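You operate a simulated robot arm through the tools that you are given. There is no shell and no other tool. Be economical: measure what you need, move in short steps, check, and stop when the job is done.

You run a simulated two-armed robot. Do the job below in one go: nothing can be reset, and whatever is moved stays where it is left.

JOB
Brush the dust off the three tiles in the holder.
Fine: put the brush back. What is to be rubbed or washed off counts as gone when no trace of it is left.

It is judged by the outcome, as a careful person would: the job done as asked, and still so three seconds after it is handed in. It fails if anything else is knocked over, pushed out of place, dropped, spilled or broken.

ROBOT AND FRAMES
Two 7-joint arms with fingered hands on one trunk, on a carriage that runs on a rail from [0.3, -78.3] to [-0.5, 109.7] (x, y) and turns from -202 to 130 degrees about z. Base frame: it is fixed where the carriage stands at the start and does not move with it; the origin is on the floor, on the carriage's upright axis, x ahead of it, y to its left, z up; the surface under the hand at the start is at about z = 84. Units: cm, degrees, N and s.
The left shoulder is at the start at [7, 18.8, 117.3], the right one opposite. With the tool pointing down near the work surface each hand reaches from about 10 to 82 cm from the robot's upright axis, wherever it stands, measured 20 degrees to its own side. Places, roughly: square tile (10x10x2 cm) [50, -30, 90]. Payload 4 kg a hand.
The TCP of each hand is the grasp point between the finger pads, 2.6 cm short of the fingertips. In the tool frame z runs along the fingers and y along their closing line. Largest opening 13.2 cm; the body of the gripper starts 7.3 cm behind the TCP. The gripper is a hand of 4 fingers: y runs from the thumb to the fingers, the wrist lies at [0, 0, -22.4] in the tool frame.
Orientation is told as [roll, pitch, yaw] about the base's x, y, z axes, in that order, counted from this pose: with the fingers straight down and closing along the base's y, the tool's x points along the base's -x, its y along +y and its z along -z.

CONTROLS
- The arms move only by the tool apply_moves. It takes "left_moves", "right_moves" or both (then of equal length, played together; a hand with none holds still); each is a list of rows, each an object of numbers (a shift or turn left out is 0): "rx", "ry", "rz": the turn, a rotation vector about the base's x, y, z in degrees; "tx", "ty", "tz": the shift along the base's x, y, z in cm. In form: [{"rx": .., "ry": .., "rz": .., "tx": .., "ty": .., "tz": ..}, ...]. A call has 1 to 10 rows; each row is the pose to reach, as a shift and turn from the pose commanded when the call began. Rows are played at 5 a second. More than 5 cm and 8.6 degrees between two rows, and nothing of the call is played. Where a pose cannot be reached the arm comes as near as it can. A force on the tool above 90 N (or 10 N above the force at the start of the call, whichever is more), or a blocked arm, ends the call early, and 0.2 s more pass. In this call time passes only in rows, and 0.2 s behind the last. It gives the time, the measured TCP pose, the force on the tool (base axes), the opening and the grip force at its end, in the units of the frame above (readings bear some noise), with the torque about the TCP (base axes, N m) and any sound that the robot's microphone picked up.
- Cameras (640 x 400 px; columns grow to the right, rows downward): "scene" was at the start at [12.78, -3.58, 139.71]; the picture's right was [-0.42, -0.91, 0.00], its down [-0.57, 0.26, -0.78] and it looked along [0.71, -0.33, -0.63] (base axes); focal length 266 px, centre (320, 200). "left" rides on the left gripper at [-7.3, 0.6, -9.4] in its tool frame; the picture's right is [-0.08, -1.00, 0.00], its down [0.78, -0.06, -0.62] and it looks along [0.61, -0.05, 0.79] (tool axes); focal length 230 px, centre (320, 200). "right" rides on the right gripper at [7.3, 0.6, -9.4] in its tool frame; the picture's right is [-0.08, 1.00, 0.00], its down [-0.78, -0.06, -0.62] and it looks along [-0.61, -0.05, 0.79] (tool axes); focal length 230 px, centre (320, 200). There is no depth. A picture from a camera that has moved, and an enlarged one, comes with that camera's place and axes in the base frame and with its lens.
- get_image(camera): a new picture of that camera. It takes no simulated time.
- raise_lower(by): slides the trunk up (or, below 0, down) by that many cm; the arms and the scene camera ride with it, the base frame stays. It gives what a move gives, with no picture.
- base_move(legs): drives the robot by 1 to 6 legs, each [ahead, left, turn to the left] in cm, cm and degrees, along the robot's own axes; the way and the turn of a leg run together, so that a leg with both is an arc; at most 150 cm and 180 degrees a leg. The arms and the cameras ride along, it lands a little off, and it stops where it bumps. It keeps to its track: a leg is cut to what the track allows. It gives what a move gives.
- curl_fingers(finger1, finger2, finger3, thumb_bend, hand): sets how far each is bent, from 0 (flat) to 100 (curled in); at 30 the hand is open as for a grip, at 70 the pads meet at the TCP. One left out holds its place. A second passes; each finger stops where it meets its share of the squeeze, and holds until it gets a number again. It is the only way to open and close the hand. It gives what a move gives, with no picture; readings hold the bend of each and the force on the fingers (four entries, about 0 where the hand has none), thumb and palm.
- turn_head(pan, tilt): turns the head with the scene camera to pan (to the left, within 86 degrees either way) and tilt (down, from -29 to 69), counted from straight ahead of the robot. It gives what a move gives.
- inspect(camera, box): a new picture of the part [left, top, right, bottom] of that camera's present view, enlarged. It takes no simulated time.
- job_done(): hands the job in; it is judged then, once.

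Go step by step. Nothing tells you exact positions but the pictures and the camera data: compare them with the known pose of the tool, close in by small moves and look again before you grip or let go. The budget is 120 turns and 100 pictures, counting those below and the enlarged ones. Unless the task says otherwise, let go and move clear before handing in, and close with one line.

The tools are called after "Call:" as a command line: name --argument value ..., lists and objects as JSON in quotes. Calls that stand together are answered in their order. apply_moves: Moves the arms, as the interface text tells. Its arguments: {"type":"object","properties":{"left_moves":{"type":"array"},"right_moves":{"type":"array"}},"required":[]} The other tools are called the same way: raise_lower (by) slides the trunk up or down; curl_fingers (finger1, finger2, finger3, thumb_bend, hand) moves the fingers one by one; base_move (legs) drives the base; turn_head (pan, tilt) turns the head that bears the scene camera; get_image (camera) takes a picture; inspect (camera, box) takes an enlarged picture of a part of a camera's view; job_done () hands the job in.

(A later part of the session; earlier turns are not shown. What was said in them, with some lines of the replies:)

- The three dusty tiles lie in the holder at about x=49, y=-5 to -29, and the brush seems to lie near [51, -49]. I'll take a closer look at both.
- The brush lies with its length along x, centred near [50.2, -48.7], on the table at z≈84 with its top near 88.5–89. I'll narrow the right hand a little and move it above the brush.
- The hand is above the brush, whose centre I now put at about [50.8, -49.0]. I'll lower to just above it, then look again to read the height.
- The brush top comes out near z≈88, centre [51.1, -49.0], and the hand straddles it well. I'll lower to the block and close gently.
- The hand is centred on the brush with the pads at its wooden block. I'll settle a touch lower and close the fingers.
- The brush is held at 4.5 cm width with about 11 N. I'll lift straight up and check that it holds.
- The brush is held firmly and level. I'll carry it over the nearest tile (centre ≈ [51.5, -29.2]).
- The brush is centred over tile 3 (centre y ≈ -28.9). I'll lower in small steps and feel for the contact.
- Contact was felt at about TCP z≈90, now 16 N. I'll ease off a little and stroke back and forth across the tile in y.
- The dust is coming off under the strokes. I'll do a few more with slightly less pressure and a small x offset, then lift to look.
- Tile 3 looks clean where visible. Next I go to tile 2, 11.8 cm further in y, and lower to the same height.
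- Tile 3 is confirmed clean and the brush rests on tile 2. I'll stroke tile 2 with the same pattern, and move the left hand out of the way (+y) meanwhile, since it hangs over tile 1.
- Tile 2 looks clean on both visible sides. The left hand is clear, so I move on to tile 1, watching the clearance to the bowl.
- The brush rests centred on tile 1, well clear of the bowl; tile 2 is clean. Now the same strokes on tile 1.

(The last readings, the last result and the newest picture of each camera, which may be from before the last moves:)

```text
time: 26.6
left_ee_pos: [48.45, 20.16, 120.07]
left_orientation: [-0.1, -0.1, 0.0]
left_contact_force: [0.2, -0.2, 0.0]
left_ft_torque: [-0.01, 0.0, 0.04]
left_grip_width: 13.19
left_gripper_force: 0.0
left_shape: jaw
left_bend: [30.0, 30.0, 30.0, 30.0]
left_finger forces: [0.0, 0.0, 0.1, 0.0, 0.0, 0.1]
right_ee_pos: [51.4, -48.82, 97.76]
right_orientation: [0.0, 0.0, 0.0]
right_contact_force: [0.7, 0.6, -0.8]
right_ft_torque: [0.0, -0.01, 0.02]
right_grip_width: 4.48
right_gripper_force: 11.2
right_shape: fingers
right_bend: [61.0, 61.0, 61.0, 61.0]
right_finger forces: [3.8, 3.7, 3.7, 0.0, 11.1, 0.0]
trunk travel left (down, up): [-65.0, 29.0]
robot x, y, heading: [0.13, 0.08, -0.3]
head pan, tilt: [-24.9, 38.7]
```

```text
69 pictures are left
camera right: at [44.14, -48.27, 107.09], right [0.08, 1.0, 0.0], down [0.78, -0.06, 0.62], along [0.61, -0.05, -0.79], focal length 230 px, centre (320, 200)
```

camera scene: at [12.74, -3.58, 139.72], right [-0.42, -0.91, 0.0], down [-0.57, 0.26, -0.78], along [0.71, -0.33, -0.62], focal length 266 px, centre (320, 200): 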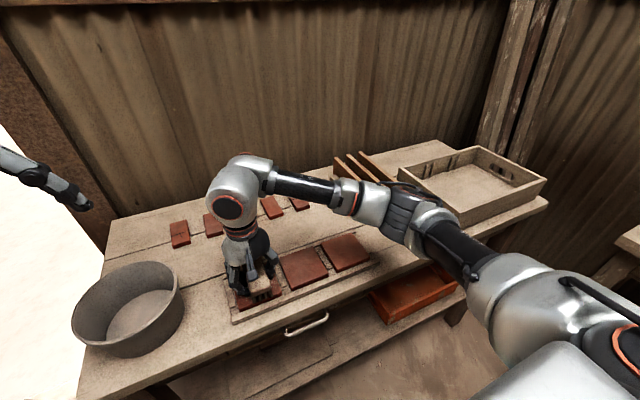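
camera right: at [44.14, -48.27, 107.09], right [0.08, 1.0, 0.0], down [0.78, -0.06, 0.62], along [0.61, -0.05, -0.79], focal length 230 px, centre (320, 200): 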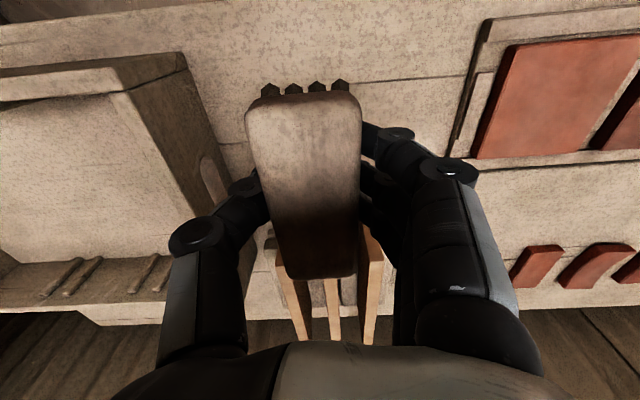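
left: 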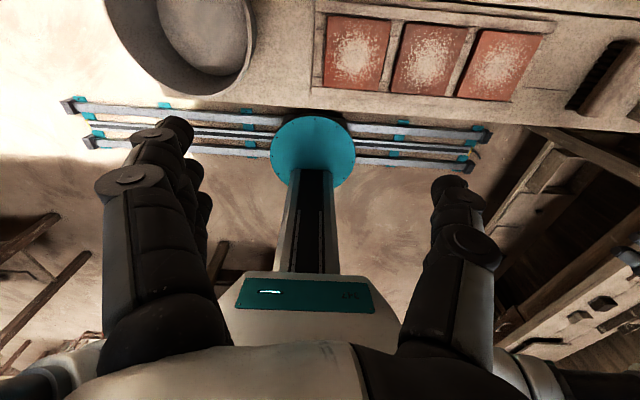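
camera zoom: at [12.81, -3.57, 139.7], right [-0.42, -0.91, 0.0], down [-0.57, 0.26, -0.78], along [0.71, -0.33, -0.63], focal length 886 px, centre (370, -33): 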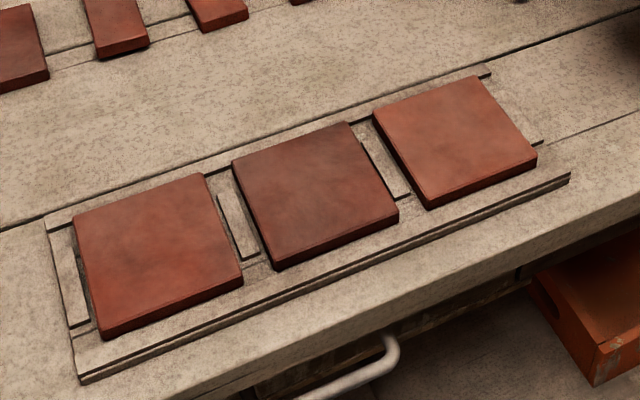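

All three tiles look clean and the brush is back above its old place. I'll check the tiles at higher zoom before setting the brush down.

Call:
inspect --camera "scene" --box '[225, 255, 290, 315]'

Call:
inspect --camera "scene" --box '[275, 240, 335, 295]'

Call:
inspect --camera "scene" --box '[315, 225, 380, 280]'

Call:
apply_moves --right_moves '[{"tx": -0.4, "ty": 0.15, "tz": -3}, {"tx": -0.4, "ty": 0.15, "tz": -6}, {"tx": -0.4, "ty": 0.15, "tz": -9}, {"tx": -0.4, "ty": 0.15, "tz": -9.9}]'

Call:
inspect --camera "scene" --box '[360, 160, 470, 260]'

```text
6.67 times, centred on (258, 285) of scene
camera zoom: at [12.81, -3.57, 139.7], right [-0.42, -0.91, 0.0], down [-0.57, 0.26, -0.78], along [0.71, -0.33, -0.63], focal length 1773 px, centre (737, -367)
```

zoom: 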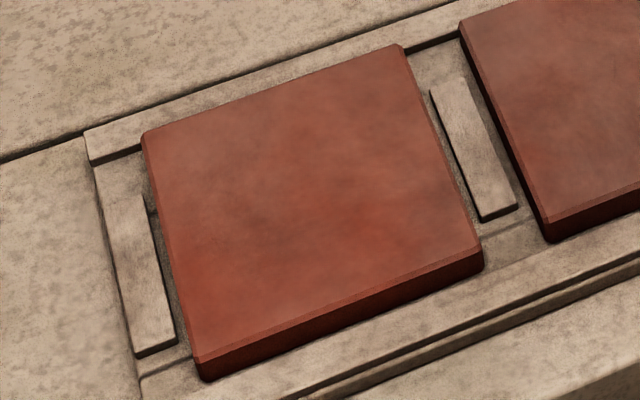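

```text
7.27 times, centred on (305, 268) of scene
camera zoom: at [12.81, -3.57, 139.7], right [-0.42, -0.91, 0.0], down [-0.57, 0.26, -0.78], along [0.71, -0.33, -0.63], focal length 1934 px, centre (429, -291)
```

zoom: 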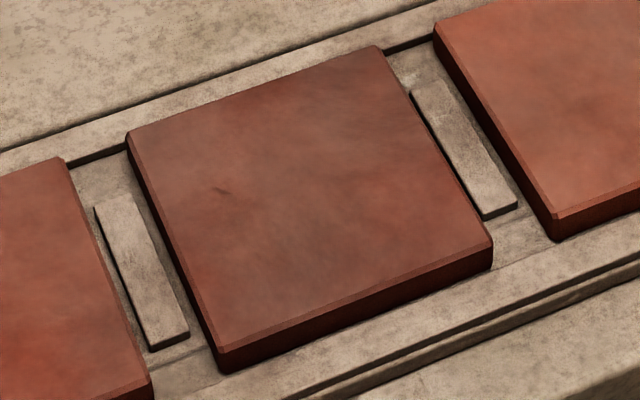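

```text
7.27 times, centred on (348, 252) of scene
camera zoom: at [12.81, -3.57, 139.7], right [-0.42, -0.91, 0.0], down [-0.57, 0.26, -0.78], along [0.71, -0.33, -0.63], focal length 1934 px, centre (120, -182)
```

zoom: 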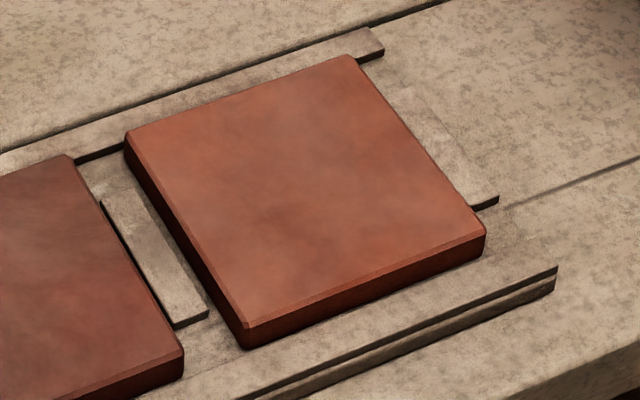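

```text
time: 27.6
left_ee_pos: [48.52, 20.22, 120.03]
left_orientation: [0.1, 0.0, 0.0]
left_contact_force: [0.1, -0.3, -0.1]
left_ft_torque: [0.01, 0.01, -0.08]
left_grip_width: 13.2
left_gripper_force: 0.1
left_shape: jaw
left_bend: [30.0, 30.0, 30.0, 30.0]
left_finger forces: [0.0, 0.0, 0.0, 0.0, 0.1, 0.0]
right_ee_pos: [51.03, -48.74, 87.95]
right_orientation: [0.0, -0.1, 0.0]
right_contact_force: [-0.8, -1.2, -1.3]
right_ft_torque: [0.02, -0.03, -0.03]
right_grip_width: 4.47
right_gripper_force: 11.2
right_shape: fingers
right_bend: [61.0, 61.0, 61.0, 61.0]
right_finger forces: [3.6, 3.8, 3.6, 0.0, 10.9, 0.1]
trunk travel left (down, up): [-65.0, 29.0]
robot x, y, heading: [0.07, -0.16, 0.1]
head pan, tilt: [-24.9, 38.7]
```

```text
4.00 times, centred on (415, 210) of scene
camera zoom: at [12.78, -3.61, 139.71], right [-0.42, -0.91, 0.0], down [-0.57, 0.26, -0.78], along [0.71, -0.33, -0.63], focal length 1064 px, centre (-60, 160)
```

zoom: 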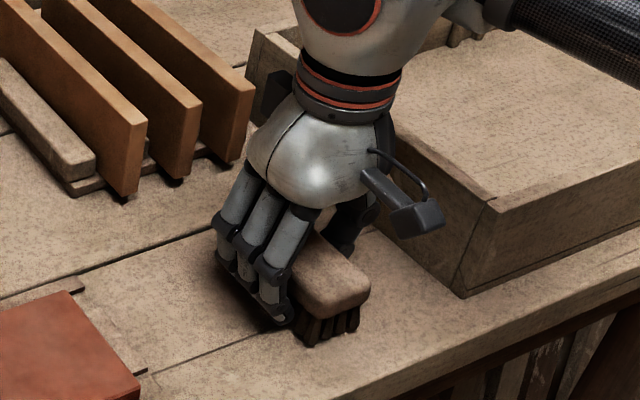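

All tiles are spotless, and the brush hovers a few millimetres above its original spot. I'll lower until it just touches.

Call:
apply_moves --right_moves '[{"tz": -0.2}, {"tz": -0.3}]'

Call:
apply_moves --right_moves '[{"tz": -0.1}]'

Call:
inspect --camera "scene" --box '[360, 160, 470, 260]'

```text
time: 28.2
left_ee_pos: [48.49, 20.23, 120.06]
left_orientation: [-0.1, -0.1, 0.0]
left_contact_force: [-0.4, 0.6, -0.1]
left_ft_torque: [0.01, -0.01, -0.02]
left_grip_width: 13.17
left_gripper_force: 0.0
left_shape: jaw
left_bend: [30.0, 30.0, 30.0, 30.0]
left_finger forces: [0.0, 0.0, 0.1, 0.0, 0.1, 0.1]
right_ee_pos: [51.0, -48.74, 87.66]
right_orientation: [-0.1, 0.0, -0.1]
right_contact_force: [0.3, 0.1, -1.3]
right_ft_torque: [0.0, 0.0, -0.03]
right_grip_width: 4.47
right_gripper_force: 10.7
right_shape: fingers
right_bend: [61.0, 61.0, 61.0, 61.0]
right_finger forces: [3.7, 3.7, 3.6, 0.2, 11.0, 0.2]
trunk travel left (down, up): [-65.0, 29.0]
robot x, y, heading: [-0.09, -0.04, -0.3]
head pan, tilt: [-24.9, 38.7]
```

```text
time: 28.6
left_ee_pos: [48.43, 20.15, 120.0]
left_orientation: [-0.1, 0.0, 0.0]
left_contact_force: [0.4, 0.3, 0.0]
left_ft_torque: [-0.02, 0.01, 0.04]
left_grip_width: 13.19
left_gripper_force: 0.0
left_shape: jaw
left_bend: [30.0, 30.0, 30.0, 30.0]
left_finger forces: [0.1, 0.0, 0.1, 0.0, 0.0, 0.0]
right_ee_pos: [50.94, -48.71, 87.49]
right_orientation: [-0.1, 0.0, -0.1]
right_contact_force: [-0.1, -0.8, -0.4]
right_ft_torque: [-0.02, -0.02, 0.0]
right_grip_width: 4.47
right_gripper_force: 10.7
right_shape: fingers
right_bend: [61.0, 61.0, 61.0, 61.0]
right_finger forces: [3.7, 3.7, 3.6, 0.0, 11.0, 0.0]
trunk travel left (down, up): [-65.0, 29.0]
robot x, y, heading: [-0.0, -0.28, 0.1]
head pan, tilt: [-24.9, 38.7]
```

```text
4.00 times, centred on (415, 210) of scene
camera zoom: at [12.79, -3.6, 139.7], right [-0.42, -0.91, 0.0], down [-0.57, 0.26, -0.78], along [0.71, -0.33, -0.63], focal length 1064 px, centre (-60, 160)
```

zoom: 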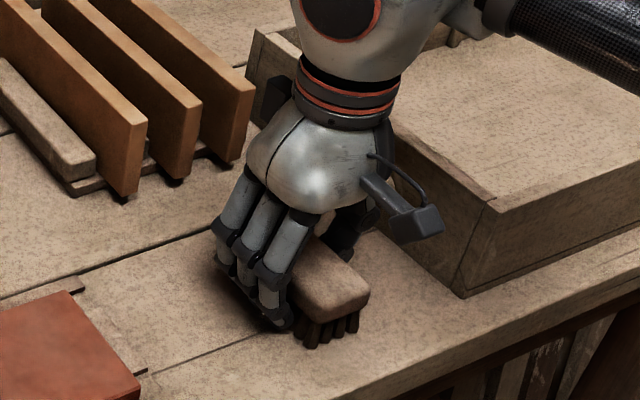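

The brush is about a millimetre or less above the table (bristle ends 347 vs. 350 px originally). One more tiny step.

Call:
apply_moves --right_moves '[{"tz": -0.12}]'

```text
time: 29.0
left_ee_pos: [48.57, 20.16, 120.05]
left_orientation: [-0.1, 0.0, 0.1]
left_contact_force: [0.1, -0.2, 0.0]
left_ft_torque: [-0.03, 0.02, 0.02]
left_grip_width: 13.17
left_gripper_force: 0.1
left_shape: jaw
left_bend: [30.0, 30.0, 30.0, 30.0]
left_finger forces: [0.0, 0.1, 0.1, 0.0, 0.0, 0.0]
right_ee_pos: [51.05, -48.68, 87.33]
right_orientation: [0.1, 0.0, 0.1]
right_contact_force: [0.6, -0.5, 0.8]
right_ft_torque: [0.04, -0.01, 0.03]
right_grip_width: 4.45
right_gripper_force: 10.9
right_shape: fingers
right_bend: [61.0, 61.0, 61.0, 61.0]
right_finger forces: [3.7, 3.7, 3.7, 0.0, 11.4, 0.0]
trunk travel left (down, up): [-65.0, 29.0]
robot x, y, heading: [0.23, 0.03, 0.0]
head pan, tilt: [-24.9, 38.7]
```

The force just turned upward, so the bristles are touching the table. I'll open the hand to the earlier 38 and look.

Call:
curl_fingers --hand "right" --finger1 38 --finger2 38 --finger3 38 --thumb_bend 38

Call:
apply_moves --right_moves '[{"tz": 2}, {"tz": 5}, {"tz": 9}, {"tz": 13}, {"ty": 2, "tx": -3, "tz": 17}, {"ty": 4, "tx": -6, "tz": 20}, {"ty": 6, "tx": -9, "tz": 23}, {"ty": 6.7, "tx": -10.5, "tz": 27}]'

Call:
get_image --camera "scene"

Call:
inspect --camera "scene" --box '[360, 180, 460, 260]'

Call:
inspect --camera "right" --box '[220, 80, 380, 200]'

```text
time: 30.0
left_ee_pos: [48.55, 20.12, 119.96]
left_orientation: [0.0, 0.0, 0.0]
left_contact_force: [0.2, -0.1, 0.5]
left_ft_torque: [-0.03, 0.0, -0.01]
left_grip_width: 13.19
left_gripper_force: 0.0
left_shape: jaw
left_bend: [30.0, 30.0, 30.0, 30.0]
left_finger forces: [0.1, 0.1, 0.1, 0.0, 0.1, 0.0]
right_ee_pos: [51.13, -48.76, 87.42]
right_orientation: [0.1, 0.0, -0.1]
right_contact_force: [-0.2, 0.4, -0.1]
right_ft_torque: [0.02, 0.01, -0.01]
right_grip_width: 10.93
right_gripper_force: 0.1
right_shape: fingers
right_bend: [38.0, 38.0, 38.0, 38.0]
right_finger forces: [0.1, 0.0, 0.0, 0.1, 0.0, 0.0]
trunk travel left (down, up): [-65.0, 29.0]
robot x, y, heading: [-0.0, 0.12, -0.0]
head pan, tilt: [-24.9, 38.7]
```

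```text
refused: row 5 steps farther than a row can; nothing moved
```

```text
63 pictures are left
camera scene: at [12.78, -3.58, 139.71], right [-0.42, -0.91, 0.0], down [-0.57, 0.26, -0.78], along [0.71, -0.33, -0.63], focal length 266 px, centre (320, 200)
```

scene: 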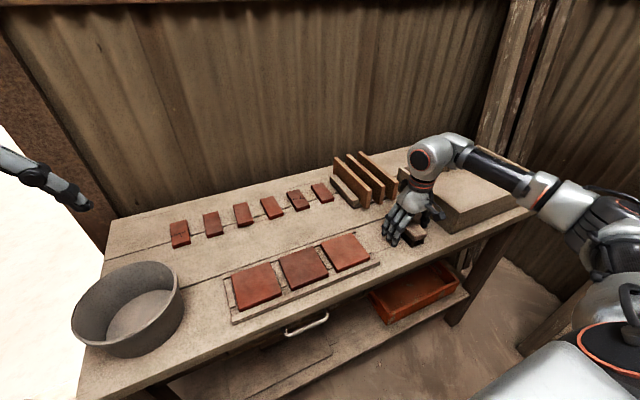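

```text
5.00 times, centred on (410, 220) of scene
camera zoom: at [12.78, -3.58, 139.71], right [-0.42, -0.91, 0.0], down [-0.57, 0.26, -0.78], along [0.71, -0.33, -0.63], focal length 1330 px, centre (-130, 100)
```

zoom: 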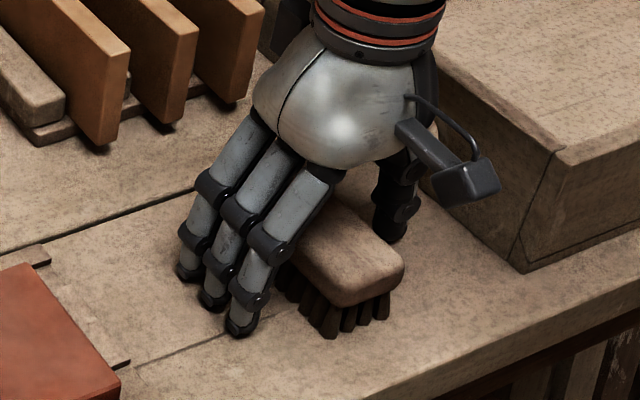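

```text
3.33 times, centred on (300, 140) of right
camera zoom: at [43.69, -48.11, 96.69], right [0.08, 1.0, 0.0], down [0.78, -0.06, 0.62], along [0.61, -0.05, -0.79], focal length 767 px, centre (387, 400)
```

zoom: 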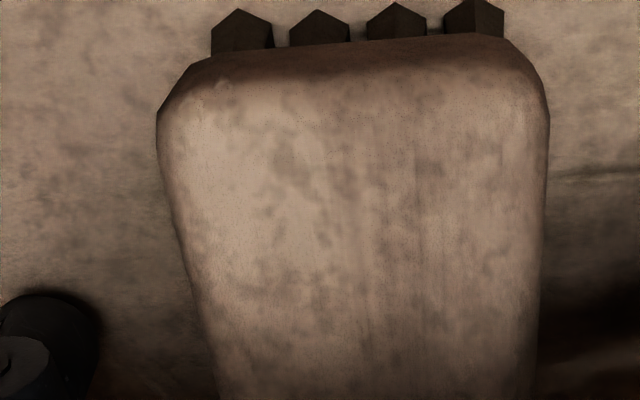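

The brush stands free in its old place (a few mm from before); the retreat was refused for step size, so I'll withdraw straight up in smaller steps.

Call:
apply_moves --right_moves '[{"tz": 2}, {"tz": 5}, {"tz": 8.5}, {"tz": 12}, {"tx": -2, "tz": 15}, {"tx": -4, "ty": 1.5, "tz": 18}, {"tx": -6, "ty": 3, "tz": 21}, {"tx": -8, "ty": 4.5, "tz": 24}, {"tx": -10, "ty": 6, "tz": 26}]'

Call:
inspect --camera "scene" --box '[360, 180, 460, 260]'

Call:
get_image --camera "scene"

```text
time: 32.0
left_ee_pos: [48.48, 20.26, 120.06]
left_orientation: [0.0, -0.1, 0.0]
left_contact_force: [1.1, 0.0, -0.1]
left_ft_torque: [-0.02, -0.01, 0.0]
left_grip_width: 13.2
left_gripper_force: 0.1
left_shape: jaw
left_bend: [30.0, 30.0, 30.0, 30.0]
left_finger forces: [0.1, 0.0, 0.0, 0.0, 0.1, 0.0]
right_ee_pos: [41.07, -42.35, 113.31]
right_orientation: [0.0, -0.1, 0.0]
right_contact_force: [0.1, 0.9, 0.4]
right_ft_torque: [-0.01, 0.0, 0.01]
right_grip_width: 10.98
right_gripper_force: 0.1
right_shape: fingers
right_bend: [38.0, 38.0, 38.0, 38.0]
right_finger forces: [0.1, 0.0, 0.0, 0.0, 0.0, 0.0]
trunk travel left (down, up): [-65.0, 29.0]
robot x, y, heading: [-0.07, -0.14, -0.0]
head pan, tilt: [-24.9, 38.7]
```

```text
5.00 times, centred on (410, 220) of scene
camera zoom: at [12.72, -3.5, 139.71], right [-0.42, -0.91, 0.0], down [-0.57, 0.26, -0.78], along [0.71, -0.33, -0.62], focal length 1330 px, centre (-130, 100)
```

zoom: 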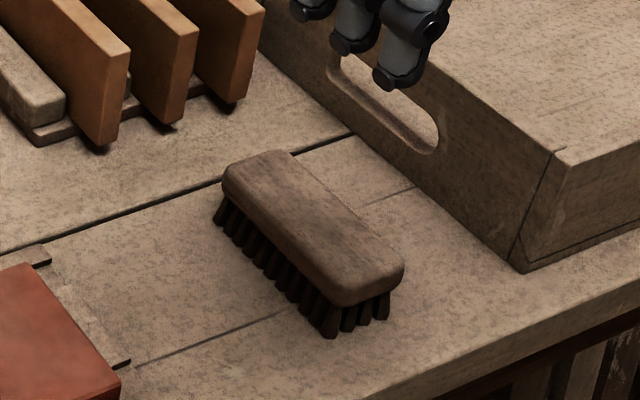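

```text
59 pictures are left
camera scene: at [12.72, -3.5, 139.71], right [-0.42, -0.91, 0.0], down [-0.57, 0.26, -0.78], along [0.71, -0.33, -0.62], focal length 266 px, centre (320, 200)
```

scene: 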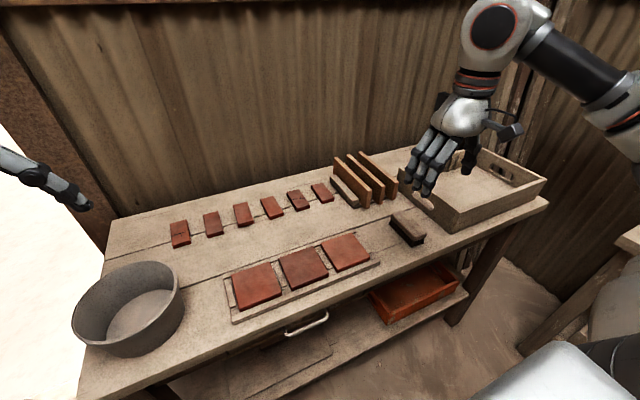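

The three tiles are clean, the brush stands within about 3 mm of where it was, nothing else has moved, and both hands are clear. I'm handing in.

Call:
job_done

```text
The job is handed in.
```

All three tiles are brushed clean with no dust visible in close-up pictures. The brush is back in its place, about 3 mm from where it started, and nothing else was moved.
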